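You operate a simulated robot arm through the tools that you are given. There is no shell and no other tool.

The job below is to be done with a simulated two-armed robot. You get a single attempt, and the scene is never put back.

TASK
Rehang the large board's coils: blue under NETWORK, white under MAINS, grey under VIDEO, the small black under SOUND.
Fine: blue, white and grey on the upper pegs.

It is judged by the outcome, as a careful person would: the job done as asked, and still so three seconds after it is handed in. It fails if anything else is knocked over, pushed out of place, dropped, spilled or broken.

THE ROBOT
Two 7-joint arms with fingered hands on one trunk, on a base that drives. Base frame: it is fixed to the floor where the robot stands at the start and does not move with it; the origin is under the middle of the robot, x ahead of it, y to its left, z up. Units: cm, rad, N and s.
The left shoulder is at the start at [5.3, 17.3, 125.4], the right one opposite. With the tool pointing down near the work surface each hand reaches from about 10 to 70 cm from the robot's upright axis, wherever it stands, measured 20 degrees to its own side. Places, roughly: black coil [-250, 50, 125]; blue coil [-275, 100, 125]; grey coil [-300, 100, 100]; lower sound peg [-250, 60, 100]; upper mains peg [-270, 90, 130]; upper network peg [-260, 80, 130]; upper video peg [-290, 110, 130]; white coil [-300, 100, 125]. Payload 3.5 kg a hand.
The tool frame of a hand sits at the grasp point between the pads (the TCP): z along the fingers, y along the line on which they close. The tips reach 3 cm beyond it. Largest opening 10.4 cm; the body of the gripper starts 3.5 cm behind the TCP. The gripper is a hand of 3 fingers: y runs from the thumb to the fingers, the wrist lies at [-1.5, -10.4, -17.8] in the tool frame.
Orientation is that of the tool frame in the base frame, as a unit quaternion [x, y, z, w]. With the fingers straight down and the wrist toward the robot, the tool's x, y and z point along [0, 1, 0], [1, 0, 0] and [0, 0, -1] of the base frame.

THE INTERFACE
- The arms move only by the tool play_rows. It takes "left_moves", "right_moves" or both (then of equal length, played together; a hand with none holds still); each is a list of rows, each an object of numbers (a shift or turn left out is 0): "wx", "wy", "wz": the turn, a rotation vector about the base's x, y, z in rad; "dx", "dy", "dz": the shift along the base's x, y, z in mm. In form: [{"wx": .., "wy": .., "wz": .., "dx": .., "dy": .., "dz": ..}, ...]. A call has 1 to 20 rows; each row is the pose to reach, as a shift and turn from the pose commanded when the call began. Each row takes 0.2 s and may step no farther than 5 cm and 0.15 rad from the row before; otherwise, the whole call is refused. Where a pose cannot be reached the arm comes as near as it can. A force on the tool above 40 N (or 10 N above the force at the start of the call, whichever is more), or a blocked arm, ends the call early, and 0.2 s more pass. In this call time passes only in rows, and 0.2 s behind the last. The reply holds the time, the measured pose of the TCP, the force on the tool along the base axes, the opening and the grip force, in the units named above and with some noise, with the torque about the TCP (base axes, N m) and any sound that the robot's microphone picked up.
- Cameras (640 x 400 px; columns grow to the right, rows downward): "scene" is now at [14.12, 0.2, 143.05]; the picture's right is [0.05, -1.00, 0.00], its down [-0.54, -0.03, -0.84] and it looks along [0.84, 0.05, -0.54] (base axes); focal length 256 px, centre (320, 200). "left" rides on the left gripper at [-6.4, -9.4, -11.7] in its tool frame; the picture's right is [-0.72, -0.33, 0.61], its down [0.64, -0.65, 0.40] and it looks along [0.27, 0.68, 0.68] (tool axes); focal length 238 px, centre (320, 200). "right" rides on the right gripper at [6.4, -9.4, -11.7] in its tool frame; the picture's right is [-0.72, 0.33, -0.61], its down [-0.64, -0.65, 0.40] and it looks along [-0.27, 0.68, 0.68] (tool axes); focal length 238 px, centre (320, 200). There is no depth. A picture from a camera that has moved, and an enlarged one, comes with that camera's place and axes in the base frame and with its lens.
- camera(camera): a new picture of that camera. The clock stands still meanwhile.
- raise_lower(by): slides the trunk up (or, below 0, down) by that many cm; the arms and the scene camera ride with it, the base frame stays. It gives what a move gives, with no picture.
- roll_base(legs): drives the robot by 1 to 6 legs, each [ahead, left, turn to the left] in cm, cm and rad, along the robot's own axes; the way and the turn of a leg run together, so that a leg with both is an arc; at most 150 cm and 3.142 rad a leg. The arms and the cameras ride along, it lands a little off, and it stops where it bumps. It gives what a move gives.
- set_fingers(index, middle, thumb_bend, thumb_turn, hand): sets how far each is bent, from 0 (flat) to 1 (curled in); at 0.3 the hand is open as for a grip, at 0.7 the pads meet at the TCP. One left out holds its place. A second passes; each finger stops where it meets its share of the squeeze, and holds until it gets a number again. It is the only way to open and close the hand. It gives what a move gives, with no picture; readings hold the bend of each and the force on the fingers (four entries, about 0 where the hand has none), thumb and palm. thumb_turn goes from beside the hand (0) to across from the fingers (1), as for a grip.
- turn_head(pan, tilt): turns the head with the scene camera to pan (to the left, within 1.501 rad either way) and tilt (down, from -0.506 to 1.204), counted from straight ahead of the robot. It gives what a move gives.
- enlarge(camera, box): a new picture of the part [left, top, right, bottom] of that camera's present view, enlarged. The clock stands still meanwhile.
- close_job(): hands the job in; it is judged then, once.

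Places have to be worked out from the pictures, the camera data and where the tool is seen. Open the grippers and draw the arms clear of the work before you hand the job in, unless the task says otherwise.

The tools are called after "Emit:" by a JSON object that holds its "api" and its "payload". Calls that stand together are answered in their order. play_rows: Moves the arms, as the interface text tells. Its arguments: {"type":"object","properties":{"left_moves":{"type":"array"},"right_moves":{"type":"array"}},"required":[]} The other tools are called the same way: raise_lower (by) slides the trunk up or down; set_fingers (index, middle, thumb_bend, thumb_turn, hand) moves the fingers one by one; roll_base (legs) drives the base; turn_head (pan, tilt) turns the head that bears the scene camera; camera (camera) takes a picture; enlarge (camera, box) takes an enlarged picture of a part of a camera's view; close_job () hands the job in.

At the start:

```text
t: 0.0
left_tcp_pos: [52.24, 19.73, 124.08]
left_tool_rot: [0.707, 0.707, 0.0, 0.0]
left_wrist_force: [0.0, 0.5, -0.1]
left_ft_torque: [0.0, -0.04, -0.03]
left_grip_width: 10.38
left_finger_force: 0.0
left_shape: jaw
left_bend: [0.3, 0.3, 0.3, 0.98]
left_finger forces: [0.1, 0.0, 0.0, 0.0, 0.0, 0.0]
right_tcp_pos: [54.31, -21.76, 124.08]
right_tool_rot: [0.707, 0.707, 0.0, -0.001]
right_wrist_force: [0.7, -0.5, 0.0]
right_ft_torque: [0.01, 0.01, 0.01]
right_grip_width: 10.36
right_finger_force: 0.1
right_shape: jaw
right_bend: [0.3, 0.3, 0.3, 0.98]
right_finger forces: [0.0, 0.0, 0.0, 0.0, 0.1, 0.0]
trunk travel left (down, up): [-35.0, 40.4]
robot x, y, heading: [-0.22, -0.07, 0.004]
head pan, tilt: [0.054, 0.574]
```

scene: 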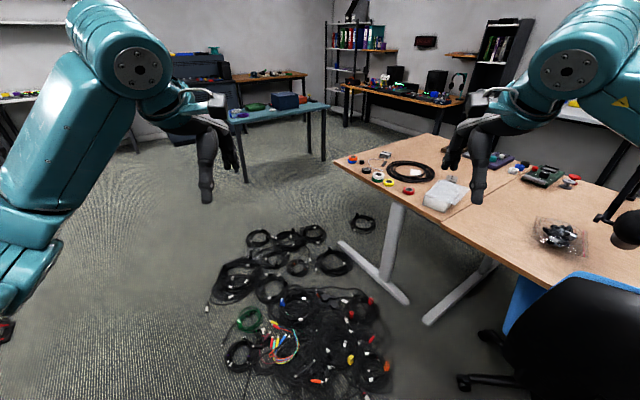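
right: 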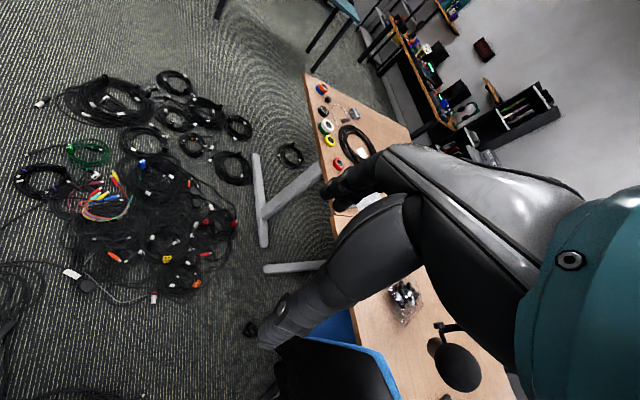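
left: 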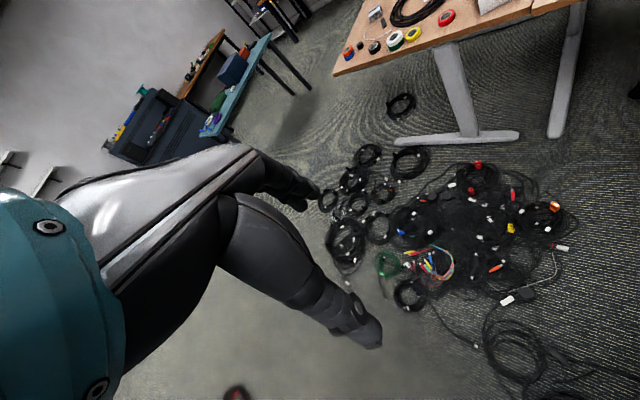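

The pictures show the space ahead: a desk to the right and cables on the floor. The board lies behind me, so I first turn the head left to see what is around before turning.

Emit:
{"api": "turn_head", "payload": {"pan": 1.5, "tilt": 0.4}}

```text
t: 1.6
left_tcp_pos: [52.21, 19.74, 123.96]
left_tool_rot: [0.707, 0.707, 0.0, 0.0]
left_wrist_force: [-0.2, -0.1, 0.2]
left_ft_torque: [0.01, -0.01, -0.02]
left_grip_width: 10.38
left_finger_force: 0.0
left_shape: jaw
left_bend: [0.3, 0.3, 0.3, 0.98]
left_finger forces: [0.0, 0.0, 0.0, 0.0, 0.0, 0.1]
right_tcp_pos: [54.3, -21.76, 123.94]
right_tool_rot: [0.707, 0.707, 0.0, 0.0]
right_wrist_force: [-0.1, -0.2, -1.1]
right_ft_torque: [-0.01, -0.01, 0.0]
right_grip_width: 10.37
right_finger_force: 0.2
right_shape: jaw
right_bend: [0.3, 0.3, 0.3, 0.98]
right_finger forces: [0.0, 0.0, 0.1, 0.0, 0.1, 0.1]
trunk travel left (down, up): [-35.0, 40.4]
robot x, y, heading: [-0.05, 0.09, 0.002]
head pan, tilt: [1.499, 0.4]
```

The head is turned left; I take a picture to see the left side of the room.

Emit:
{"api": "camera", "payload": {"camera": "scene"}}

```text
taken
camera scene: at [5.89, 8.96, 144.64], right [1.0, -0.07, 0.0], down [-0.03, -0.39, -0.92], along [0.07, 0.92, -0.39], focal length 256 px, centre (320, 200)
```

scene: 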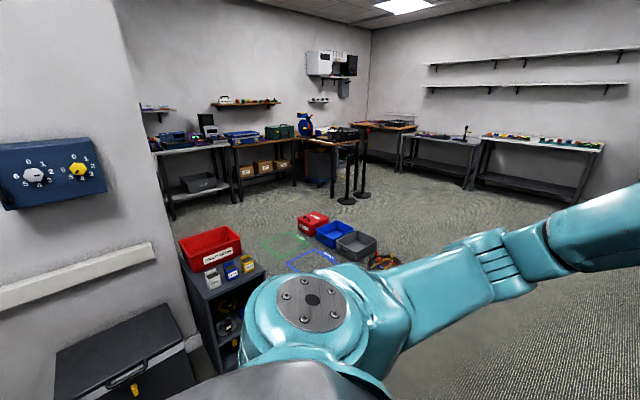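

On the left there is a cart close by and a wall behind to the left with a dial panel. I look to the right side as well.

Emit:
{"api": "turn_head", "payload": {"pan": -1.5, "tilt": 0.4}}

Emit:
{"api": "camera", "payload": {"camera": "scene"}}

```text
t: 4.2
left_tcp_pos: [52.23, 19.75, 123.91]
left_tool_rot: [0.707, 0.707, 0.0, 0.0]
left_wrist_force: [-0.8, 0.2, -0.7]
left_ft_torque: [0.05, 0.02, 0.01]
left_grip_width: 10.34
left_finger_force: 0.1
left_shape: jaw
left_bend: [0.3, 0.3, 0.3, 0.98]
left_finger forces: [0.1, 0.0, 0.0, 0.0, 0.0, 0.0]
right_tcp_pos: [54.29, -21.73, 124.09]
right_tool_rot: [0.707, 0.707, 0.0, 0.0]
right_wrist_force: [0.1, -0.5, -0.1]
right_ft_torque: [0.01, -0.03, 0.01]
right_grip_width: 10.35
right_finger_force: 0.1
right_shape: jaw
right_bend: [0.3, 0.3, 0.3, 0.98]
right_finger forces: [0.0, 0.0, 0.1, 0.0, 0.1, 0.0]
trunk travel left (down, up): [-35.0, 40.4]
robot x, y, heading: [-0.18, 0.03, -0.0]
head pan, tilt: [-1.499, 0.4]
```

```text
taken
camera scene: at [5.89, -9.52, 144.64], right [-1.0, -0.07, 0.0], down [-0.03, 0.39, -0.92], along [0.07, -0.92, -0.39], focal length 256 px, centre (320, 200)
```

scene: 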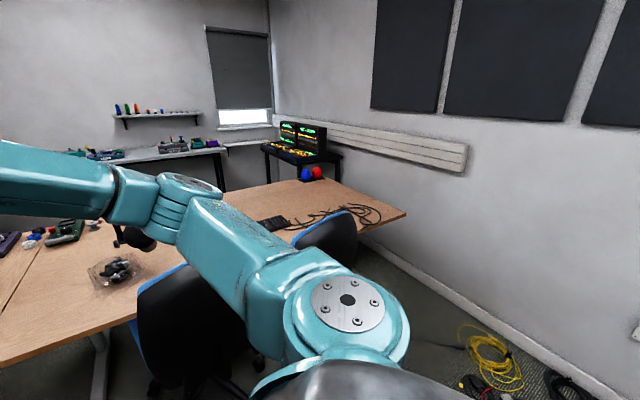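

The right side has the chair and desk close by, so turning left is freer. I turn the base left by 0.7 rad and look further round to the left.

Emit:
{"api": "roll_base", "payload": {"legs": [[0, 0, 0.7]]}}

Emit:
{"api": "turn_head", "payload": {"pan": 1.5, "tilt": 0.35}}

Emit:
{"api": "camera", "payload": {"camera": "scene"}}

```text
t: 6.4
left_tcp_pos: [27.36, 48.7, 123.96]
left_tool_rot: [0.423, 0.906, 0.0, 0.0]
left_wrist_force: [0.0, -0.4, 0.1]
left_ft_torque: [0.02, 0.02, 0.01]
left_grip_width: 10.37
left_finger_force: 0.0
left_shape: jaw
left_bend: [0.3, 0.3, 0.3, 0.98]
left_finger forces: [0.1, 0.1, 0.1, 0.0, 0.0, 0.0]
right_tcp_pos: [55.63, 18.29, 123.98]
right_tool_rot: [0.422, 0.906, 0.0, 0.0]
right_wrist_force: [-0.8, 0.1, 0.1]
right_ft_torque: [0.02, -0.01, -0.01]
right_grip_width: 10.35
right_finger_force: 0.1
right_shape: jaw
right_bend: [0.3, 0.3, 0.3, 0.98]
right_finger forces: [0.0, 0.1, 0.0, 0.1, 0.0, 0.0]
trunk travel left (down, up): [-35.0, 40.4]
robot x, y, heading: [0.1, -0.05, 0.7]
head pan, tilt: [-1.499, 0.4]
```

```text
t: 9.0
left_tcp_pos: [27.29, 48.64, 123.94]
left_tool_rot: [0.422, 0.907, 0.0, 0.0]
left_wrist_force: [0.1, -0.3, 1.2]
left_ft_torque: [0.0, 0.01, 0.03]
left_grip_width: 10.36
left_finger_force: 0.0
left_shape: jaw
left_bend: [0.3, 0.3, 0.3, 0.98]
left_finger forces: [0.0, 0.0, 0.1, 0.0, 0.0, 0.0]
right_tcp_pos: [55.55, 18.26, 124.07]
right_tool_rot: [0.422, 0.906, 0.0, 0.0]
right_wrist_force: [-0.1, 0.3, -0.4]
right_ft_torque: [-0.01, -0.01, 0.0]
right_grip_width: 10.35
right_finger_force: 0.1
right_shape: jaw
right_bend: [0.3, 0.3, 0.3, 0.98]
right_finger forces: [0.0, 0.0, 0.1, 0.0, 0.0, 0.1]
trunk travel left (down, up): [-35.0, 40.4]
robot x, y, heading: [0.09, 0.05, 0.698]
head pan, tilt: [1.499, 0.351]
```

```text
taken
camera scene: at [-1.46, 10.62, 145.09], right [0.81, 0.59, 0.0], down [0.2, -0.28, -0.94], along [-0.55, 0.76, -0.34], focal length 256 px, centre (320, 200)
```

scene: 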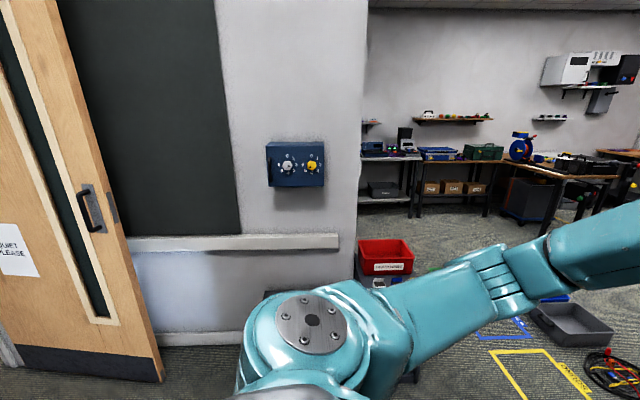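

I see a diagonal wall with a dial box about 150 cm away and a door at left; the swing area is clear. I continue turning left by 1.2 rad and look with the head left again.

Emit:
{"api": "roll_base", "payload": {"legs": [[0, 0, 1.2]]}}

Emit:
{"api": "turn_head", "payload": {"pan": 0.6, "tilt": 0.3}}

Emit:
{"api": "camera", "payload": {"camera": "scene"}}

```text
t: 12.4
left_tcp_pos: [-35.37, 43.27, 123.98]
left_tool_rot: [-0.162, 0.987, -0.001, 0.0]
left_wrist_force: [-0.5, -0.4, -0.1]
left_ft_torque: [0.0, -0.01, -0.02]
left_grip_width: 10.36
left_finger_force: 0.0
left_shape: jaw
left_bend: [0.3, 0.3, 0.3, 0.98]
left_finger forces: [0.1, 0.1, 0.0, 0.0, 0.0, 0.0]
right_tcp_pos: [3.31, 58.45, 123.93]
right_tool_rot: [-0.161, 0.987, 0.0, 0.0]
right_wrist_force: [-0.2, 0.9, -0.6]
right_ft_torque: [0.0, -0.02, -0.02]
right_grip_width: 10.36
right_finger_force: 0.1
right_shape: jaw
right_bend: [0.3, 0.3, 0.3, 0.98]
right_finger forces: [0.1, 0.0, 0.1, 0.0, 0.0, 0.0]
trunk travel left (down, up): [-35.0, 40.4]
robot x, y, heading: [-0.03, 0.23, 1.895]
head pan, tilt: [1.499, 0.351]
```

```text
t: 13.6
left_tcp_pos: [-35.36, 43.24, 123.93]
left_tool_rot: [-0.162, 0.987, 0.001, 0.001]
left_wrist_force: [0.1, -0.1, 0.4]
left_ft_torque: [0.02, 0.0, 0.0]
left_grip_width: 10.39
left_finger_force: 0.1
left_shape: jaw
left_bend: [0.3, 0.3, 0.3, 0.98]
left_finger forces: [0.1, 0.1, 0.0, 0.0, 0.0, 0.0]
right_tcp_pos: [3.25, 58.36, 124.02]
right_tool_rot: [-0.162, 0.987, 0.0, 0.0]
right_wrist_force: [0.0, 0.1, 0.0]
right_ft_torque: [-0.01, -0.05, -0.01]
right_grip_width: 10.35
right_finger_force: 0.0
right_shape: jaw
right_bend: [0.3, 0.3, 0.3, 0.98]
right_finger forces: [0.0, 0.0, 0.0, 0.0, 0.0, 0.0]
trunk travel left (down, up): [-35.0, 40.4]
robot x, y, heading: [0.19, -0.06, 1.9]
head pan, tilt: [0.6, 0.3]
```

```text
taken
camera scene: at [-9.12, 10.28, 145.56], right [0.6, 0.8, 0.0], down [0.24, -0.18, -0.96], along [-0.76, 0.57, -0.3], focal length 256 px, centre (320, 200)
```

scene: 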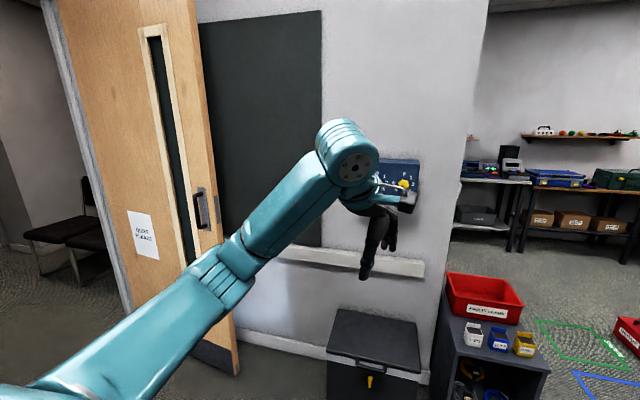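

An open door stands to the left of the diagonal wall; the board should lie beyond it. I turn the head farther left to see the doorway.

Emit:
{"api": "turn_head", "payload": {"pan": 1.3, "tilt": 0.3}}

Emit:
{"api": "camera", "payload": {"camera": "scene"}}

```text
t: 14.7
left_tcp_pos: [-35.31, 43.34, 124.07]
left_tool_rot: [-0.162, 0.987, 0.0, 0.0]
left_wrist_force: [-1.2, -0.3, 0.4]
left_ft_torque: [-0.02, -0.04, 0.0]
left_grip_width: 10.38
left_finger_force: 0.0
left_shape: jaw
left_bend: [0.3, 0.3, 0.3, 0.98]
left_finger forces: [0.0, 0.1, 0.1, 0.0, 0.1, 0.0]
right_tcp_pos: [3.32, 58.48, 123.95]
right_tool_rot: [-0.162, 0.987, 0.001, 0.001]
right_wrist_force: [-0.2, -0.3, -1.3]
right_ft_torque: [-0.01, 0.0, 0.01]
right_grip_width: 10.35
right_finger_force: 0.0
right_shape: jaw
right_bend: [0.3, 0.3, 0.3, 0.98]
right_finger forces: [0.0, 0.0, 0.1, 0.1, 0.0, 0.0]
trunk travel left (down, up): [-35.0, 40.4]
robot x, y, heading: [-0.11, -0.28, 1.895]
head pan, tilt: [1.3, 0.3]
```

```text
taken
camera scene: at [-10.99, 4.18, 145.56], right [-0.05, 1.0, 0.0], down [0.3, 0.02, -0.96], along [-0.95, -0.05, -0.3], focal length 256 px, centre (320, 200)
```

scene: 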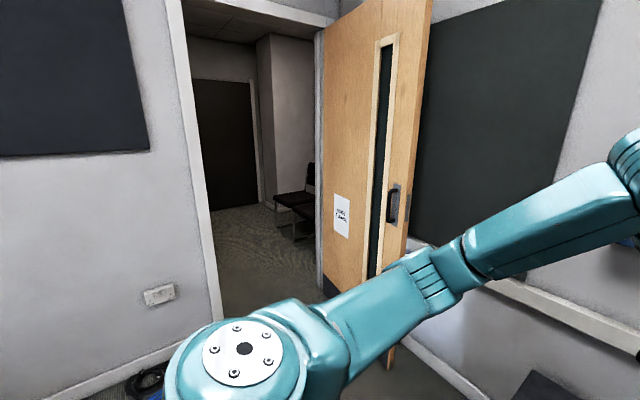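

The doorway leads to a corridor, but my estimate puts the board behind the diagonal wall, reachable past that wall's right end. I look to the right around that end.

Emit:
{"api": "turn_head", "payload": {"pan": -0.1, "tilt": 0.4}}

Emit:
{"api": "camera", "payload": {"camera": "scene"}}

```text
t: 16.2
left_tcp_pos: [-35.35, 43.19, 124.08]
left_tool_rot: [-0.161, 0.987, 0.0, 0.0]
left_wrist_force: [-1.1, -0.4, 0.1]
left_ft_torque: [0.0, -0.01, -0.02]
left_grip_width: 10.35
left_finger_force: 0.1
left_shape: jaw
left_bend: [0.3, 0.3, 0.3, 0.98]
left_finger forces: [0.0, 0.1, 0.0, 0.1, 0.1, 0.1]
right_tcp_pos: [3.31, 58.41, 124.05]
right_tool_rot: [-0.161, 0.987, 0.001, 0.0]
right_wrist_force: [-0.9, 0.3, 0.0]
right_ft_torque: [0.02, -0.01, -0.01]
right_grip_width: 10.34
right_finger_force: 0.0
right_shape: jaw
right_bend: [0.3, 0.3, 0.3, 0.98]
right_finger forces: [0.0, 0.0, 0.0, 0.0, 0.1, 0.0]
trunk travel left (down, up): [-35.0, 40.4]
robot x, y, heading: [-0.15, -0.01, 1.894]
head pan, tilt: [-0.099, 0.4]
```

```text
taken
camera scene: at [-3.74, 13.7, 144.64], right [0.97, 0.22, 0.0], down [0.09, -0.38, -0.92], along [-0.21, 0.9, -0.39], focal length 256 px, centre (320, 200)
```

scene: 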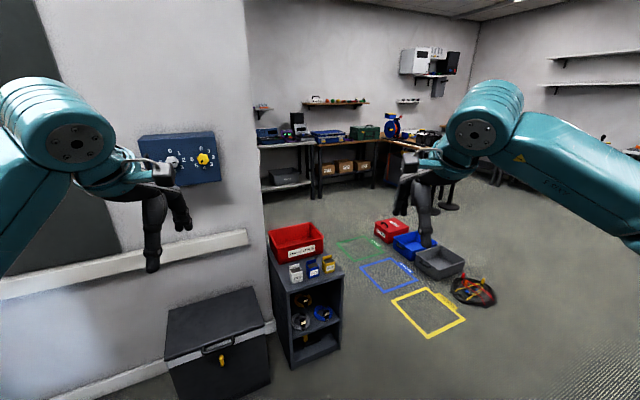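

I judge the diagonal wall ends near (-65,129), a cart stands at about (-17..-46, 105..150), and bins at x>37, y>200. I drive diagonally to about (36,128), keeping clear of both, and look again.

Emit:
{"api": "roll_base", "payload": {"legs": [[109, -75, 0]]}}

Emit:
{"api": "turn_head", "payload": {"pan": 0.5, "tilt": 0.4}}

Emit:
{"api": "camera", "payload": {"camera": "scene"}}

```text
t: 22.8
left_tcp_pos: [0.26, 168.73, 123.99]
left_tool_rot: [-0.168, 0.986, 0.0, 0.0]
left_wrist_force: [0.4, 0.2, -0.5]
left_ft_torque: [-0.01, 0.01, -0.04]
left_grip_width: 10.34
left_finger_force: 0.1
left_shape: jaw
left_bend: [0.3, 0.3, 0.3, 0.98]
left_finger forces: [0.1, 0.0, 0.0, 0.0, 0.0, 0.1]
right_tcp_pos: [38.55, 184.42, 123.98]
right_tool_rot: [-0.167, 0.986, 0.001, 0.0]
right_wrist_force: [-0.6, 0.6, -0.3]
right_ft_torque: [0.01, 0.01, 0.02]
right_grip_width: 10.36
right_finger_force: 0.0
right_shape: jaw
right_bend: [0.3, 0.3, 0.3, 0.98]
right_finger forces: [0.0, 0.0, 0.0, 0.0, 0.0, 0.0]
trunk travel left (down, up): [-35.0, 40.4]
robot x, y, heading: [35.85, 125.3, 1.911]
head pan, tilt: [-0.099, 0.4]
```

```text
t: 23.8
left_tcp_pos: [0.32, 168.77, 123.89]
left_tool_rot: [-0.167, 0.986, -0.001, 0.0]
left_wrist_force: [-0.3, 1.1, -0.3]
left_ft_torque: [-0.04, -0.01, 0.01]
left_grip_width: 10.36
left_finger_force: 0.1
left_shape: jaw
left_bend: [0.3, 0.3, 0.3, 0.98]
left_finger forces: [0.1, 0.0, 0.0, 0.0, 0.0, 0.0]
right_tcp_pos: [38.6, 184.37, 123.99]
right_tool_rot: [-0.168, 0.986, 0.0, 0.0]
right_wrist_force: [-0.2, -0.1, 0.6]
right_ft_torque: [0.03, -0.01, -0.03]
right_grip_width: 10.36
right_finger_force: 0.0
right_shape: jaw
right_bend: [0.3, 0.3, 0.3, 0.98]
right_finger forces: [0.0, 0.1, 0.0, 0.0, 0.1, 0.1]
trunk travel left (down, up): [-35.0, 40.4]
robot x, y, heading: [35.64, 125.73, 1.905]
head pan, tilt: [0.499, 0.4]
```

```text
taken
camera scene: at [27.42, 136.75, 144.64], right [0.67, 0.74, 0.0], down [0.29, -0.26, -0.92], along [-0.68, 0.62, -0.39], focal length 256 px, centre (320, 200)
```

scene: 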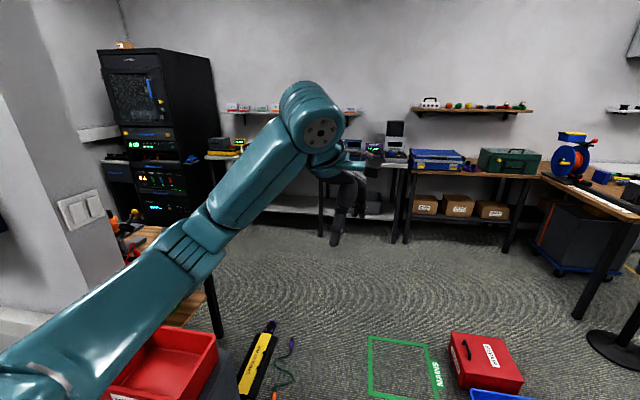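

Past the wall end I see a table, a rack, and on the floor a yellow item with a green cable near (-70,180), plus the red box near (10,250). I look down to judge the clear path and the base's own size.

Emit:
{"api": "turn_head", "payload": {"pan": 0.3, "tilt": 1.0}}

Emit:
{"api": "camera", "payload": {"camera": "scene"}}

```text
t: 24.8
left_tcp_pos: [0.19, 168.7, 124.07]
left_tool_rot: [-0.167, 0.986, -0.001, -0.001]
left_wrist_force: [0.5, 0.2, 1.1]
left_ft_torque: [0.05, 0.0, 0.0]
left_grip_width: 10.37
left_finger_force: 0.0
left_shape: jaw
left_bend: [0.3, 0.3, 0.3, 0.98]
left_finger forces: [0.1, 0.1, 0.0, 0.1, 0.1, 0.1]
right_tcp_pos: [38.48, 184.41, 123.95]
right_tool_rot: [-0.168, 0.986, 0.0, 0.0]
right_wrist_force: [-0.3, 0.0, 0.0]
right_ft_torque: [0.01, 0.0, 0.03]
right_grip_width: 10.36
right_finger_force: 0.0
right_shape: jaw
right_bend: [0.3, 0.3, 0.3, 0.98]
right_finger forces: [0.0, 0.0, 0.1, 0.0, 0.0, 0.0]
trunk travel left (down, up): [-35.0, 40.4]
robot x, y, heading: [35.78, 126.02, 1.906]
head pan, tilt: [0.3, 1.0]
```

```text
taken
camera scene: at [30.14, 136.13, 139.62], right [0.8, 0.59, 0.0], down [0.5, -0.68, -0.54], along [-0.32, 0.43, -0.84], focal length 256 px, centre (320, 200)
```

scene: 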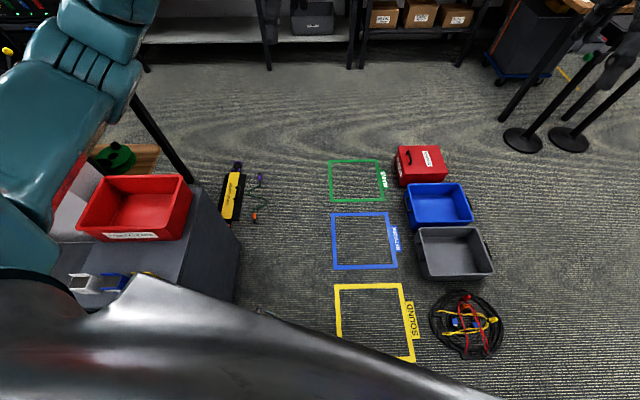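

The passage between the yellow floor item and the row of bins is about 95 cm wide; the floor outlines are flat. I drive along its centre to about (-25,220) and look to the left.

Emit:
{"api": "roll_base", "payload": {"legs": [[49, 4, 0], [59, 22, 0]]}}

Emit:
{"api": "turn_head", "payload": {"pan": 0.9, "tilt": 0.3}}

Emit:
{"api": "camera", "payload": {"camera": "scene"}}

```text
t: 30.8
left_tcp_pos: [-59.49, 262.83, 123.96]
left_tool_rot: [-0.167, 0.986, 0.0, 0.0]
left_wrist_force: [0.1, -0.3, 0.4]
left_ft_torque: [-0.02, -0.03, -0.01]
left_grip_width: 10.37
left_finger_force: 0.1
left_shape: jaw
left_bend: [0.3, 0.3, 0.3, 0.98]
left_finger forces: [0.0, 0.0, 0.1, 0.0, 0.0, 0.0]
right_tcp_pos: [-21.16, 278.33, 123.9]
right_tool_rot: [-0.166, 0.986, 0.001, 0.0]
right_wrist_force: [-0.6, 0.1, -0.9]
right_ft_torque: [0.02, 0.05, 0.02]
right_grip_width: 10.37
right_finger_force: 0.1
right_shape: jaw
right_bend: [0.3, 0.3, 0.3, 0.98]
right_finger forces: [0.0, 0.0, 0.0, 0.0, 0.0, 0.0]
trunk travel left (down, up): [-35.0, 40.4]
robot x, y, heading: [-23.7, 219.91, 1.902]
head pan, tilt: [0.3, 1.0]
```

```text
t: 31.9
left_tcp_pos: [-59.44, 262.76, 123.95]
left_tool_rot: [-0.167, 0.986, 0.0, 0.0]
left_wrist_force: [0.2, 0.0, -0.6]
left_ft_torque: [0.02, -0.03, 0.01]
left_grip_width: 10.38
left_finger_force: 0.2
left_shape: jaw
left_bend: [0.3, 0.3, 0.3, 0.98]
left_finger forces: [0.0, 0.0, 0.1, 0.0, 0.0, 0.1]
right_tcp_pos: [-21.0, 278.38, 123.99]
right_tool_rot: [-0.166, 0.986, 0.0, 0.0]
right_wrist_force: [-0.6, 1.1, 0.2]
right_ft_torque: [0.03, -0.01, 0.01]
right_grip_width: 10.37
right_finger_force: 0.1
right_shape: jaw
right_bend: [0.3, 0.3, 0.3, 0.98]
right_finger forces: [0.0, 0.0, 0.0, 0.1, 0.0, 0.0]
trunk travel left (down, up): [-35.0, 40.4]
robot x, y, heading: [-23.56, 219.95, 1.906]
head pan, tilt: [0.901, 0.3]
```

```text
taken
camera scene: at [-34.28, 227.61, 145.55], right [0.33, 0.94, 0.0], down [0.28, -0.1, -0.95], along [-0.9, 0.32, -0.3], focal length 256 px, centre (320, 200)
```

scene: 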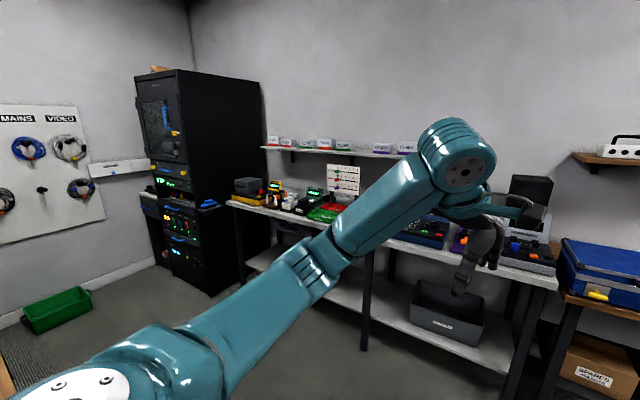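

The large board is visible at the left with MAINS and VIDEO headings. I turn the head farther left to see it whole.

Emit:
{"api": "turn_head", "payload": {"pan": 1.4, "tilt": 0.2}}

Emit:
{"api": "camera", "payload": {"camera": "scene"}}

Emit:
{"api": "enlarge", "payload": {"camera": "scene", "box": [180, 80, 420, 280]}}

```text
t: 32.8
left_tcp_pos: [-59.46, 262.74, 124.04]
left_tool_rot: [-0.168, 0.986, 0.0, -0.001]
left_wrist_force: [-0.6, 0.1, 0.5]
left_ft_torque: [-0.01, -0.02, 0.0]
left_grip_width: 10.4
left_finger_force: 0.0
left_shape: jaw
left_bend: [0.3, 0.3, 0.3, 0.98]
left_finger forces: [0.0, 0.1, 0.0, 0.0, 0.0, 0.0]
right_tcp_pos: [-21.04, 278.42, 123.95]
right_tool_rot: [-0.166, 0.986, 0.0, 0.001]
right_wrist_force: [0.5, -0.5, -0.1]
right_ft_torque: [-0.01, -0.01, 0.0]
right_grip_width: 10.38
right_finger_force: 0.0
right_shape: jaw
right_bend: [0.3, 0.3, 0.3, 0.98]
right_finger forces: [0.0, 0.0, 0.0, 0.0, 0.0, 0.0]
trunk travel left (down, up): [-35.0, 40.4]
robot x, y, heading: [-23.88, 220.05, 1.908]
head pan, tilt: [1.4, 0.201]
```

```text
taken
camera scene: at [-34.67, 223.02, 146.49], right [-0.16, 0.99, 0.0], down [0.2, 0.03, -0.98], along [-0.97, -0.16, -0.2], focal length 256 px, centre (320, 200)
```

scene: 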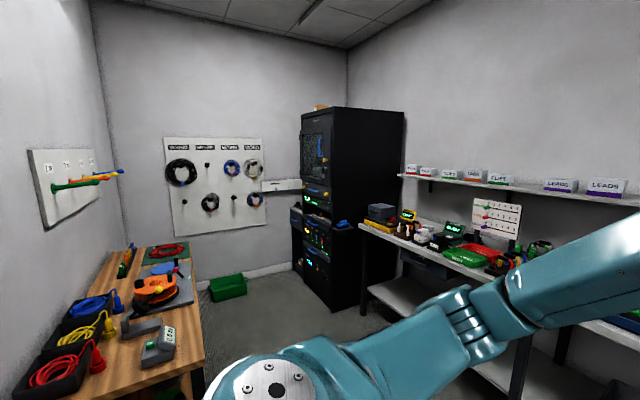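

```text
2.00 times, centred on (300, 180) of scene
camera zoom: at [-34.67, 223.02, 146.49], right [-0.16, 0.99, 0.0], down [0.2, 0.03, -0.98], along [-0.97, -0.16, -0.2], focal length 512 px, centre (360, 240)
```

zoom: 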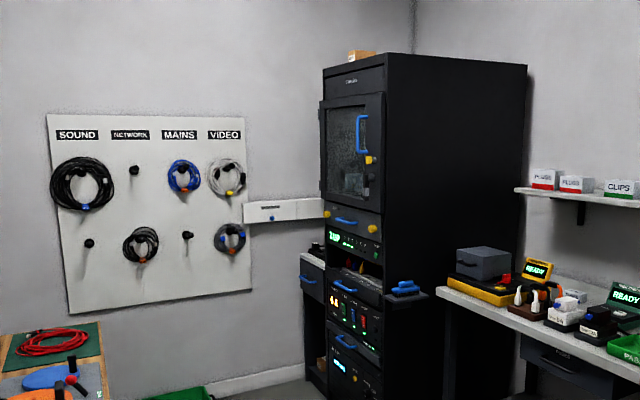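

The board reads SOUND, NETWORK, MAINS, VIDEO from left to right. A big black coil hangs on upper SOUND, blue on upper MAINS, white on upper VIDEO, a small black on lower NETWORK and a greyish one on lower VIDEO. I drive around the floor item, turn to face the board and come nearer.

Emit:
{"api": "roll_base", "payload": {"legs": [[36, -1, 0], [26, 44, 0], [0, 0, 1.94]]}}

Emit:
{"api": "turn_head", "payload": {"pan": 0.0, "tilt": 0.3}}

Emit:
{"api": "camera", "payload": {"camera": "scene"}}

```text
t: 42.4
left_tcp_pos: [-112.29, 215.41, 123.98]
left_tool_rot: [0.906, -0.422, 0.0, 0.0]
left_wrist_force: [-0.2, -1.0, -0.1]
left_ft_torque: [-0.01, 0.0, 0.03]
left_grip_width: 10.39
left_finger_force: 0.1
left_shape: jaw
left_bend: [0.3, 0.3, 0.3, 0.98]
left_finger forces: [0.0, 0.0, 0.0, 0.0, 0.0, 0.0]
right_tcp_pos: [-140.47, 245.73, 124.03]
right_tool_rot: [0.906, -0.423, -0.001, 0.0]
right_wrist_force: [0.7, 0.3, 0.2]
right_ft_torque: [-0.01, 0.04, -0.01]
right_grip_width: 10.36
right_finger_force: 0.1
right_shape: jaw
right_bend: [0.3, 0.3, 0.3, 0.98]
right_finger forces: [0.0, 0.0, 0.1, 0.0, 0.0, 0.1]
trunk travel left (down, up): [-35.0, 40.4]
robot x, y, heading: [-84.93, 263.94, -2.444]
head pan, tilt: [1.4, 0.201]
```

```text
t: 43.9
left_tcp_pos: [-112.3, 215.26, 123.94]
left_tool_rot: [0.906, -0.423, 0.0, 0.0]
left_wrist_force: [-0.8, 0.3, -0.2]
left_ft_torque: [-0.02, 0.04, 0.01]
left_grip_width: 10.38
left_finger_force: 0.1
left_shape: jaw
left_bend: [0.3, 0.3, 0.3, 0.98]
left_finger forces: [0.0, 0.0, 0.0, 0.1, 0.1, 0.0]
right_tcp_pos: [-140.49, 245.7, 124.05]
right_tool_rot: [0.906, -0.424, 0.0, -0.001]
right_wrist_force: [-0.8, -0.2, 0.0]
right_ft_torque: [-0.01, 0.0, 0.0]
right_grip_width: 10.39
right_finger_force: 0.0
right_shape: jaw
right_bend: [0.3, 0.3, 0.3, 0.98]
right_finger forces: [0.0, 0.0, 0.0, 0.0, 0.1, 0.0]
trunk travel left (down, up): [-35.0, 40.4]
robot x, y, heading: [-85.21, 264.12, -2.448]
head pan, tilt: [0.0, 0.3]
```

```text
taken
camera scene: at [-96.02, 254.31, 145.56], right [-0.64, 0.77, 0.0], down [0.23, 0.19, -0.96], along [-0.73, -0.61, -0.3], focal length 256 px, centre (320, 200)
```

scene: 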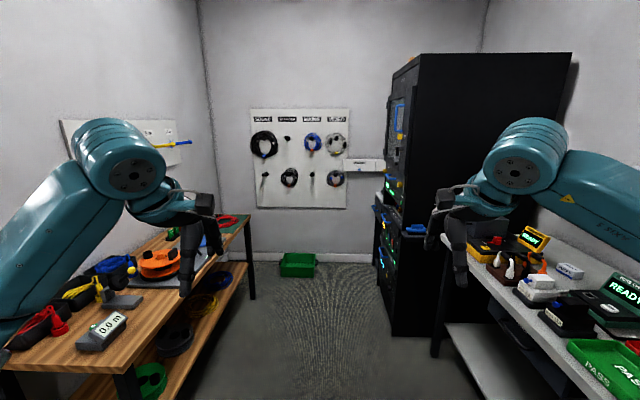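

Facing the board now, the aisle between the table edge and rack is about 100 cm wide and I am on its centre line. I drive 130 cm straight ahead and look at the board closely.

Emit:
{"api": "roll_base", "payload": {"legs": [[130, 0, 0]]}}

Emit:
{"api": "turn_head", "payload": {"pan": 0.0, "tilt": 0.25}}

Emit:
{"api": "camera", "payload": {"camera": "scene"}}

Emit:
{"api": "enlarge", "payload": {"camera": "scene", "box": [200, 80, 440, 280]}}

```text
t: 50.4
left_tcp_pos: [-208.46, 129.51, 123.89]
left_tool_rot: [0.913, -0.408, 0.0, 0.001]
left_wrist_force: [-0.1, 0.1, 1.0]
left_ft_torque: [0.0, 0.0, 0.02]
left_grip_width: 10.34
left_finger_force: 0.2
left_shape: jaw
left_bend: [0.3, 0.3, 0.3, 0.98]
left_finger forces: [0.0, 0.0, 0.0, 0.0, 0.0, 0.0]
right_tcp_pos: [-237.69, 158.93, 124.04]
right_tool_rot: [0.913, -0.407, 0.0, 0.0]
right_wrist_force: [0.4, 0.1, 0.4]
right_ft_torque: [-0.01, 0.0, -0.02]
right_grip_width: 10.35
right_finger_force: 0.1
right_shape: jaw
right_bend: [0.3, 0.3, 0.3, 0.98]
right_finger forces: [0.1, 0.0, 0.0, 0.1, 0.0, 0.0]
trunk travel left (down, up): [-35.0, 40.4]
robot x, y, heading: [-182.77, 178.78, -2.409]
head pan, tilt: [0.0, 0.3]
```

```text
t: 51.0
left_tcp_pos: [-208.47, 129.46, 124.02]
left_tool_rot: [0.913, -0.408, 0.0, 0.0]
left_wrist_force: [0.9, 1.0, 0.2]
left_ft_torque: [-0.02, 0.01, -0.02]
left_grip_width: 10.35
left_finger_force: 0.0
left_shape: jaw
left_bend: [0.3, 0.3, 0.3, 0.98]
left_finger forces: [0.1, 0.0, 0.0, 0.0, 0.1, 0.0]
right_tcp_pos: [-237.69, 158.98, 124.07]
right_tool_rot: [0.913, -0.409, 0.0, 0.0]
right_wrist_force: [0.4, 0.1, -0.7]
right_ft_torque: [0.0, -0.01, 0.0]
right_grip_width: 10.34
right_finger_force: 0.1
right_shape: jaw
right_bend: [0.3, 0.3, 0.3, 0.98]
right_finger forces: [0.0, 0.1, 0.0, 0.0, 0.0, 0.0]
trunk travel left (down, up): [-35.0, 40.4]
robot x, y, heading: [-182.42, 178.94, -2.408]
head pan, tilt: [0.0, 0.25]
```

```text
taken
camera scene: at [-193.59, 169.05, 146.03], right [-0.67, 0.74, 0.0], down [0.18, 0.17, -0.97], along [-0.72, -0.65, -0.25], focal length 256 px, centre (320, 200)
```

scene: 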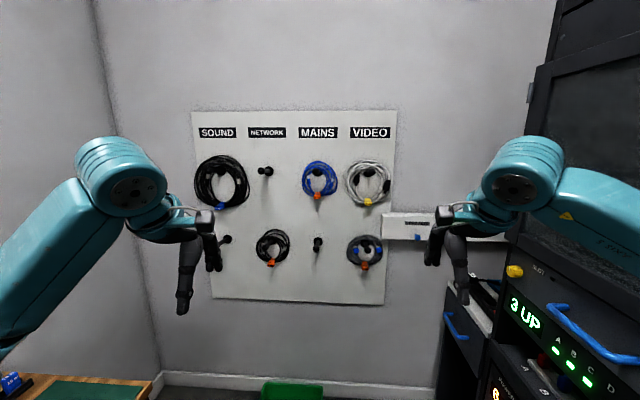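

```text
2.00 times, centred on (320, 180) of scene
camera zoom: at [-193.59, 169.05, 146.03], right [-0.67, 0.74, 0.0], down [0.18, 0.17, -0.97], along [-0.72, -0.65, -0.25], focal length 512 px, centre (320, 240)
```

zoom: 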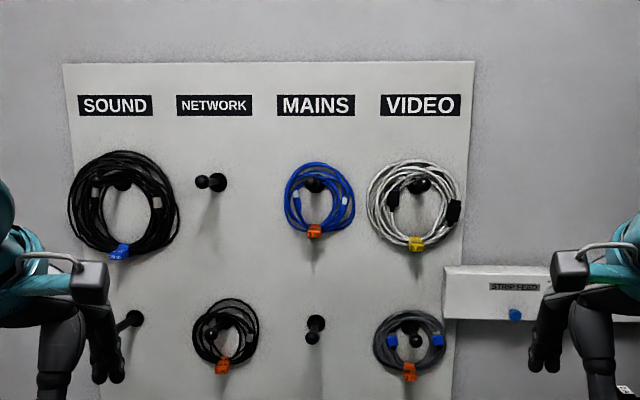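

The board is about 130 cm from my axis, peg columns about 22 cm apart. The wall normal suggests a heading of about -2.46, so I turn slightly right and go 30 cm closer, then I will turn the hands to point at the board.

Emit:
{"api": "roll_base", "payload": {"legs": [[0, 0, -0.055], [30, 5, 0]]}}

Emit:
{"api": "camera", "payload": {"camera": "scene"}}

Emit:
{"api": "enlarge", "payload": {"camera": "scene", "box": [160, 100, 480, 300]}}

```text
t: 53.5
left_tcp_pos: [-231.97, 108.12, 123.94]
left_tool_rot: [0.901, -0.435, 0.0, 0.001]
left_wrist_force: [0.6, 0.1, 0.1]
left_ft_torque: [-0.01, 0.0, -0.02]
left_grip_width: 10.37
left_finger_force: 0.1
left_shape: jaw
left_bend: [0.3, 0.3, 0.3, 0.98]
left_finger forces: [0.0, 0.0, 0.0, 0.0, 0.0, 0.1]
right_tcp_pos: [-259.42, 139.3, 124.13]
right_tool_rot: [0.901, -0.434, 0.0, -0.001]
right_wrist_force: [-0.9, 0.2, 0.1]
right_ft_torque: [0.01, -0.04, -0.01]
right_grip_width: 10.4
right_finger_force: 0.1
right_shape: jaw
right_bend: [0.3, 0.3, 0.3, 0.98]
right_finger forces: [0.0, 0.0, 0.0, 0.0, 0.1, 0.1]
trunk travel left (down, up): [-35.0, 40.4]
robot x, y, heading: [-203.49, 156.09, -2.474]
head pan, tilt: [0.0, 0.25]
```

```text
taken
camera scene: at [-214.73, 146.75, 146.03], right [-0.62, 0.78, 0.0], down [0.19, 0.15, -0.97], along [-0.76, -0.6, -0.25], focal length 256 px, centre (320, 200)
```

scene: 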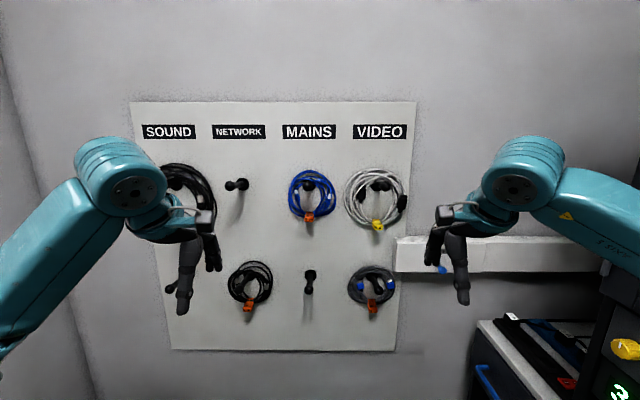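

```text
2.00 times, centred on (320, 200) of scene
camera zoom: at [-214.73, 146.75, 146.03], right [-0.62, 0.78, 0.0], down [0.19, 0.15, -0.97], along [-0.76, -0.6, -0.25], focal length 512 px, centre (320, 200)
```

zoom: 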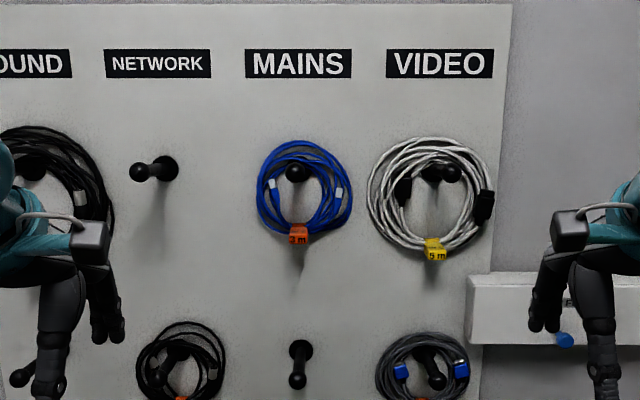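

The board is now square ahead, about 94 cm from my axis; pegs are about 11 cm long with knobs, upper at z≈131, lower at z≈99. I pitch both hands up by 90° so the fingers point at the board, drawing them back 12 cm and down 8 cm.

Emit:
{"api": "play_rows", "payload": {"left_moves": [{"wx": -0.0865, "wy": 0.11, "wz": 0, "dx": 8, "dy": 6, "dz": -7}, {"wx": -0.173, "wy": 0.22, "wz": 0, "dx": 16, "dy": 12, "dz": -14}, {"wx": -0.2596, "wy": 0.3301, "wz": 0, "dx": 24, "dy": 19, "dz": -21}, {"wx": -0.3461, "wy": 0.4402, "wz": 0, "dx": 31, "dy": 25, "dz": -28}, {"wx": -0.4326, "wy": 0.5502, "wz": 0, "dx": 39, "dy": 31, "dz": -35}, {"wx": -0.5191, "wy": 0.6602, "wz": 0, "dx": 47, "dy": 37, "dz": -42}, {"wx": -0.6056, "wy": 0.7703, "wz": 0, "dx": 55, "dy": 43, "dz": -49}, {"wx": -0.6922, "wy": 0.8803, "wz": 0, "dx": 63, "dy": 49, "dz": -56}, {"wx": -0.7787, "wy": 0.9904, "wz": 0, "dx": 71, "dy": 56, "dz": -63}, {"wx": -0.8652, "wy": 1.1004, "wz": 0, "dx": 79, "dy": 62, "dz": -70}, {"wx": -0.9517, "wy": 1.2104, "wz": 0, "dx": 86, "dy": 68, "dz": -77}, {"wx": -0.9708, "wy": 1.2346, "wz": 0, "dx": 94, "dy": 74, "dz": -80}], "right_moves": [{"wx": -0.0865, "wy": 0.11, "wz": 0, "dx": 8, "dy": 6, "dz": -7}, {"wx": -0.173, "wy": 0.22, "wz": 0, "dx": 16, "dy": 12, "dz": -14}, {"wx": -0.2596, "wy": 0.3301, "wz": 0, "dx": 24, "dy": 19, "dz": -21}, {"wx": -0.3461, "wy": 0.4402, "wz": 0, "dx": 31, "dy": 25, "dz": -28}, {"wx": -0.4326, "wy": 0.5502, "wz": 0, "dx": 39, "dy": 31, "dz": -35}, {"wx": -0.5191, "wy": 0.6602, "wz": 0, "dx": 47, "dy": 37, "dz": -42}, {"wx": -0.6056, "wy": 0.7703, "wz": 0, "dx": 55, "dy": 43, "dz": -49}, {"wx": -0.6922, "wy": 0.8803, "wz": 0, "dx": 63, "dy": 49, "dz": -56}, {"wx": -0.7787, "wy": 0.9904, "wz": 0, "dx": 71, "dy": 56, "dz": -63}, {"wx": -0.8652, "wy": 1.1004, "wz": 0, "dx": 79, "dy": 62, "dz": -70}, {"wx": -0.9517, "wy": 1.2104, "wz": 0, "dx": 86, "dy": 68, "dz": -77}, {"wx": -0.9708, "wy": 1.2346, "wz": 0, "dx": 94, "dy": 74, "dz": -80}]}}

Emit:
{"api": "camera", "payload": {"camera": "scene"}}

Emit:
{"api": "camera", "payload": {"camera": "left"}}

Emit:
{"api": "camera", "payload": {"camera": "right"}}

```text
t: 56.1
left_tcp_pos: [-222.43, 115.68, 115.98]
left_tool_rot: [0.637, -0.307, -0.31, 0.636]
left_wrist_force: [-0.4, 0.4, 0.1]
left_ft_torque: [-0.01, 0.02, 0.01]
left_grip_width: 10.35
left_finger_force: 0.1
left_shape: jaw
left_bend: [0.3, 0.3, 0.3, 0.98]
left_finger forces: [0.1, 0.0, 0.0, 0.1, 0.1, 0.0]
left hand out of reach, approached as far as the arm can: row 5, 6, 7, 8, 9
right_tcp_pos: [-255.73, 143.23, 121.91]
right_tool_rot: [0.84, -0.401, -0.162, 0.326]
right_wrist_force: [0.2, 0.0, -1.4]
right_ft_torque: [0.0, -0.02, 0.02]
right_grip_width: 10.39
right_finger_force: 0.0
right_shape: jaw
right_bend: [0.3, 0.3, 0.3, 0.98]
right_finger forces: [0.1, 0.0, 0.0, 0.0, 0.0, 0.1]
right hand out of reach, approached as far as the arm can: row 6, 7, 8, 9, 10, 11, 12
trunk travel left (down, up): [-35.0, 40.4]
robot x, y, heading: [-203.53, 155.99, -2.47]
head pan, tilt: [0.0, 0.25]
```

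```text
taken
camera scene: at [-214.64, 146.84, 146.04], right [-0.62, 0.78, 0.0], down [0.19, 0.15, -0.97], along [-0.76, -0.6, -0.25], focal length 256 px, centre (320, 200)
```

scene: 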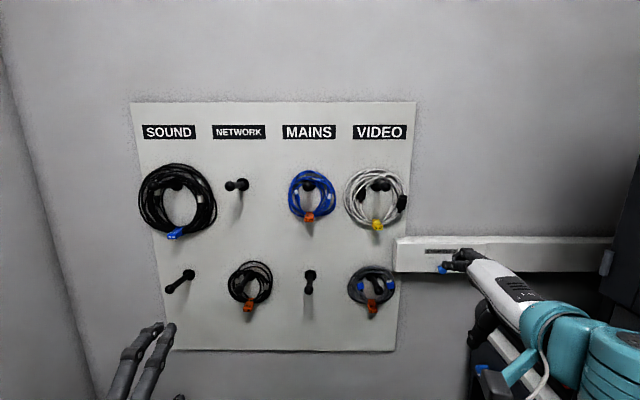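

```text
taken
camera left: at [-217.31, 127.79, 106.64], right [-0.93, 0.19, -0.32], down [0.08, -0.75, -0.66], along [-0.36, -0.63, 0.68], focal length 238 px, centre (320, 200)
```

left: 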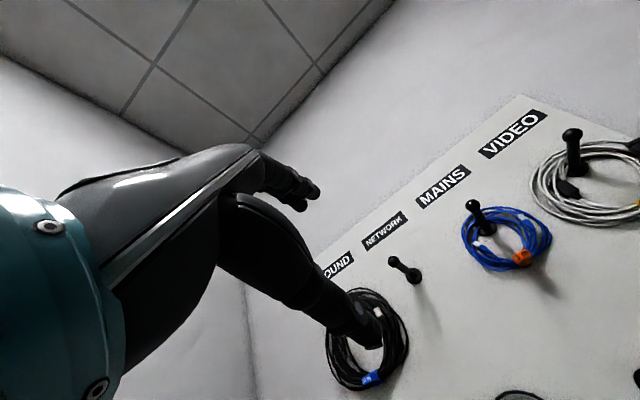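

```text
taken
camera right: at [-240.05, 147.63, 123.94], right [-0.31, 0.67, 0.68], down [-0.25, 0.63, -0.73], along [-0.92, -0.39, -0.03], focal length 238 px, centre (320, 200)
```

right: 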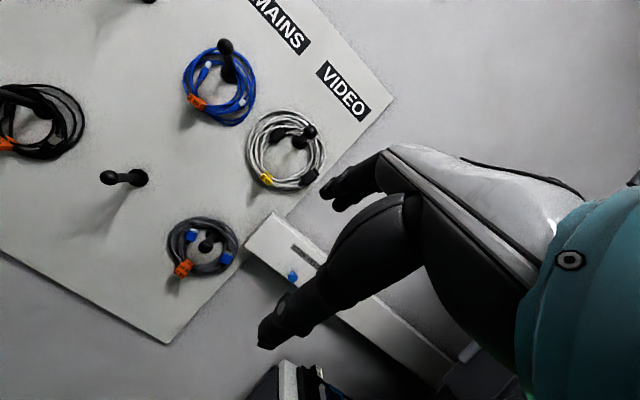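

The left hand reached the pointing pose; the right one stopped partway (about 0.67 rad turned). I try again for the right with the TCP further forward and lower, reading its result.

Emit:
{"api": "play_rows", "payload": {"right_moves": [{"dx": 0, "dy": 0, "dz": 0}, {"dx": -10, "dy": -8, "dz": -10}, {"dx": -20, "dy": -16, "dz": -20}, {"dx": -30, "dy": -24, "dz": -30}, {"dx": -40, "dy": -31, "dz": -40}]}}

```text
t: 57.3
left_tcp_pos: [-222.44, 115.62, 115.97]
left_tool_rot: [0.637, -0.306, -0.31, 0.635]
left_wrist_force: [0.2, -0.4, 0.5]
left_ft_torque: [0.01, -0.02, 0.01]
left_grip_width: 10.36
left_finger_force: 0.0
left_shape: jaw
left_bend: [0.3, 0.3, 0.3, 0.98]
left_finger forces: [0.0, 0.0, 0.0, 0.1, 0.1, 0.0]
right_tcp_pos: [-259.06, 142.33, 121.17]
right_tool_rot: [0.843, -0.401, -0.159, 0.323]
right_wrist_force: [0.3, 0.0, -1.0]
right_ft_torque: [-0.03, -0.01, -0.03]
right_grip_width: 10.39
right_finger_force: 0.0
right_shape: jaw
right_bend: [0.3, 0.3, 0.3, 0.98]
right_finger forces: [0.0, 0.0, 0.0, 0.1, 0.1, 0.1]
right hand out of reach, approached as far as the arm can: row 2, 3, 4, 5
trunk travel left (down, up): [-35.0, 40.4]
robot x, y, heading: [-203.56, 155.82, -2.472]
head pan, tilt: [0.0, 0.25]
```

The right wrist seems held by a joint limit on that path. I try once more, turning further while drawing the right hand back to the mirror image of where the left succeeded, with some holding rows at the end.

Emit:
{"api": "play_rows", "payload": {"right_moves": [{"wx": 0, "wy": 0, "wz": 0, "dx": 30, "dy": 22, "dz": 0}, {"wx": 0, "wy": 0, "wz": 0, "dx": 60, "dy": 44, "dz": -10}, {"wx": 0, "wy": 0, "wz": 0, "dx": 90, "dy": 60, "dz": -30}, {"wx": -0.0865, "wy": 0.11, "dx": 105, "dy": 65, "dz": -55}, {"wx": -0.173, "wy": 0.22, "dx": 110, "dy": 65, "dz": -55}, {"wx": -0.2596, "wy": 0.3301, "dx": 110, "dy": 65, "dz": -55}, {"wx": -0.3461, "wy": 0.4402, "dx": 110, "dy": 65, "dz": -55}, {"wx": -0.4326, "wy": 0.5502, "dx": 110, "dy": 65, "dz": -55}, {"wx": -0.52, "wy": 0.66, "dx": 110, "dy": 65, "dz": -55}, {"wx": -0.52, "wy": 0.66, "dx": 110, "dy": 65, "dz": -55}, {"wx": -0.52, "wy": 0.66, "dx": 110, "dy": 65, "dz": -55}]}}

Emit:
{"api": "camera", "payload": {"camera": "scene"}}

```text
t: 59.7
left_tcp_pos: [-222.13, 115.22, 115.83]
left_tool_rot: [0.638, -0.305, -0.312, 0.634]
left_wrist_force: [0.4, 0.0, -0.9]
left_ft_torque: [0.0, -0.02, 0.01]
left_grip_width: 10.38
left_finger_force: 0.1
left_shape: jaw
left_bend: [0.3, 0.3, 0.3, 0.98]
left_finger forces: [0.0, 0.0, 0.0, 0.1, 0.0, 0.0]
right_tcp_pos: [-255.94, 144.25, 122.01]
right_tool_rot: [0.84, -0.398, -0.166, 0.329]
right_wrist_force: [0.6, 0.3, 0.9]
right_ft_torque: [-0.01, 0.0, -0.03]
right_grip_width: 10.4
right_finger_force: 0.0
right_shape: jaw
right_bend: [0.3, 0.3, 0.3, 0.98]
right_finger forces: [0.0, 0.0, 0.0, 0.1, 0.1, 0.0]
right hand out of reach, approached as far as the arm can: row 2, 3, 4, 5, 6, 7, 8, 9, 10, 11
trunk travel left (down, up): [-35.0, 40.4]
robot x, y, heading: [-203.37, 155.84, -2.469]
head pan, tilt: [0.0, 0.25]
```

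```text
taken
camera scene: at [-214.27, 146.27, 146.03], right [-0.62, 0.78, 0.01], down [0.19, 0.16, -0.97], along [-0.76, -0.6, -0.25], focal length 256 px, centre (320, 200)
```

scene: 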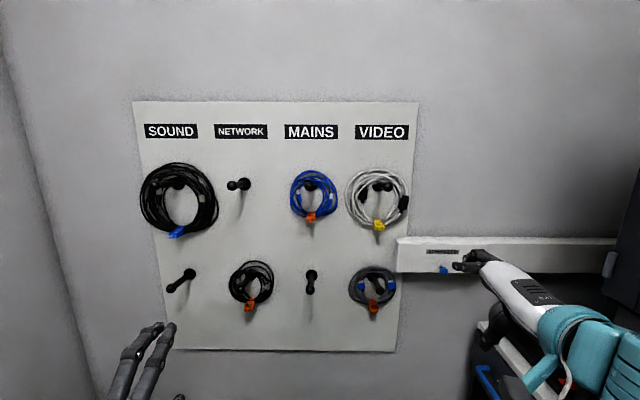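

The right arm is stuck in a local limit. I turn the right hand back to tool-down, while lowering and drawing it in, before trying another way.

Emit:
{"api": "play_rows", "payload": {"right_moves": [{"wx": 0.0865, "wy": -0.11, "dx": 10, "dy": 8, "dz": 0}, {"wx": 0.173, "wy": -0.22, "dx": 20, "dy": 16, "dz": -10}, {"wx": 0.2596, "wy": -0.3301, "dx": 30, "dy": 24, "dz": -30}, {"wx": 0.3461, "wy": -0.4402, "dx": 40, "dy": 32, "dz": -50}, {"wx": 0.43, "wy": -0.547, "dx": 50, "dy": 40, "dz": -70}, {"wx": 0.46, "wy": -0.585, "dx": 60, "dy": 48, "dz": -100}, {"wx": 0.46, "wy": -0.585, "dx": 70, "dy": 56, "dz": -130}, {"wx": 0.46, "wy": -0.585, "dx": 80, "dy": 63, "dz": -150}]}}

```text
t: 61.5
left_tcp_pos: [-222.1, 114.88, 115.91]
left_tool_rot: [0.639, -0.305, -0.313, 0.634]
left_wrist_force: [0.1, 0.9, -0.2]
left_ft_torque: [-0.03, -0.02, -0.03]
left_grip_width: 10.38
left_finger_force: 0.0
left_shape: jaw
left_bend: [0.3, 0.3, 0.3, 0.98]
left_finger forces: [0.0, 0.0, 0.0, 0.0, 0.0, 0.0]
right_tcp_pos: [-248.65, 149.68, 106.56]
right_tool_rot: [0.903, -0.429, -0.004, 0.005]
right_wrist_force: [0.6, -0.2, -0.3]
right_ft_torque: [-0.02, 0.01, -0.01]
right_grip_width: 10.39
right_finger_force: 0.1
right_shape: jaw
right_bend: [0.3, 0.3, 0.3, 0.98]
right_finger forces: [0.0, 0.1, 0.1, 0.1, 0.0, 0.0]
right hand out of reach, approached as far as the arm can: row 8
trunk travel left (down, up): [-35.0, 40.4]
robot x, y, heading: [-203.49, 156.32, -2.47]
head pan, tilt: [0.0, 0.25]
```

The right hand points down again at z≈107. I now pitch it up in place, letting the TCP go a bit forward and up.

Emit:
{"api": "play_rows", "payload": {"right_moves": [{"wx": -0.0865, "wy": 0.11, "dx": -4, "dy": -3, "dz": 0}, {"wx": -0.173, "wy": 0.22, "dx": -8, "dy": -6, "dz": 0}, {"wx": -0.2596, "wy": 0.3301, "dx": -12, "dy": -9, "dz": 0}, {"wx": -0.3461, "wy": 0.4402, "dx": -16, "dy": -12, "dz": 0}, {"wx": -0.4326, "wy": 0.5502, "dx": -20, "dy": -15, "dz": 0}, {"wx": -0.5191, "wy": 0.6602, "dx": -20, "dy": -15, "dz": 0}, {"wx": -0.6056, "wy": 0.7703, "dx": -20, "dy": -15, "dz": 0}, {"wx": -0.6922, "wy": 0.8803, "dx": -20, "dy": -15, "dz": 0}, {"wx": -0.7787, "wy": 0.9904, "dx": -20, "dy": -15, "dz": 0}, {"wx": -0.8652, "wy": 1.1004, "dx": -20, "dy": -15, "dz": 0}, {"wx": -0.9517, "wy": 1.2104, "dx": -20, "dy": -15, "dz": 0}, {"wx": -0.9708, "wy": 1.2346, "dx": -20, "dy": -15, "dz": 0}, {"wx": -0.9708, "wy": 1.2346, "dx": -20, "dy": -15, "dz": 0}]}}

```text
t: 64.3
left_tcp_pos: [-221.63, 113.75, 115.37]
left_tool_rot: [0.642, -0.301, -0.314, 0.631]
left_wrist_force: [0.6, -0.5, -1.1]
left_ft_torque: [0.0, -0.01, 0.0]
left_grip_width: 10.41
left_finger_force: 0.1
left_shape: jaw
left_bend: [0.3, 0.3, 0.3, 0.98]
left_finger forces: [0.1, 0.0, 0.0, 0.0, 0.0, 0.1]
right_tcp_pos: [-253.33, 146.76, 107.2]
right_tool_rot: [0.886, -0.418, -0.096, 0.176]
right_wrist_force: [0.2, 1.3, 0.3]
right_ft_torque: [-0.01, 0.0, 0.02]
right_grip_width: 10.38
right_finger_force: 0.1
right_shape: jaw
right_bend: [0.3, 0.3, 0.3, 0.98]
right_finger forces: [0.0, 0.0, 0.0, 0.0, 0.1, 0.0]
right hand out of reach, approached as far as the arm can: row 1, 2, 3, 4, 5, 6, 7, 8, 9, 10, 11, 12, 13
trunk travel left (down, up): [-35.0, 40.4]
robot x, y, heading: [-202.97, 156.06, -2.462]
head pan, tilt: [0.0, 0.25]
```

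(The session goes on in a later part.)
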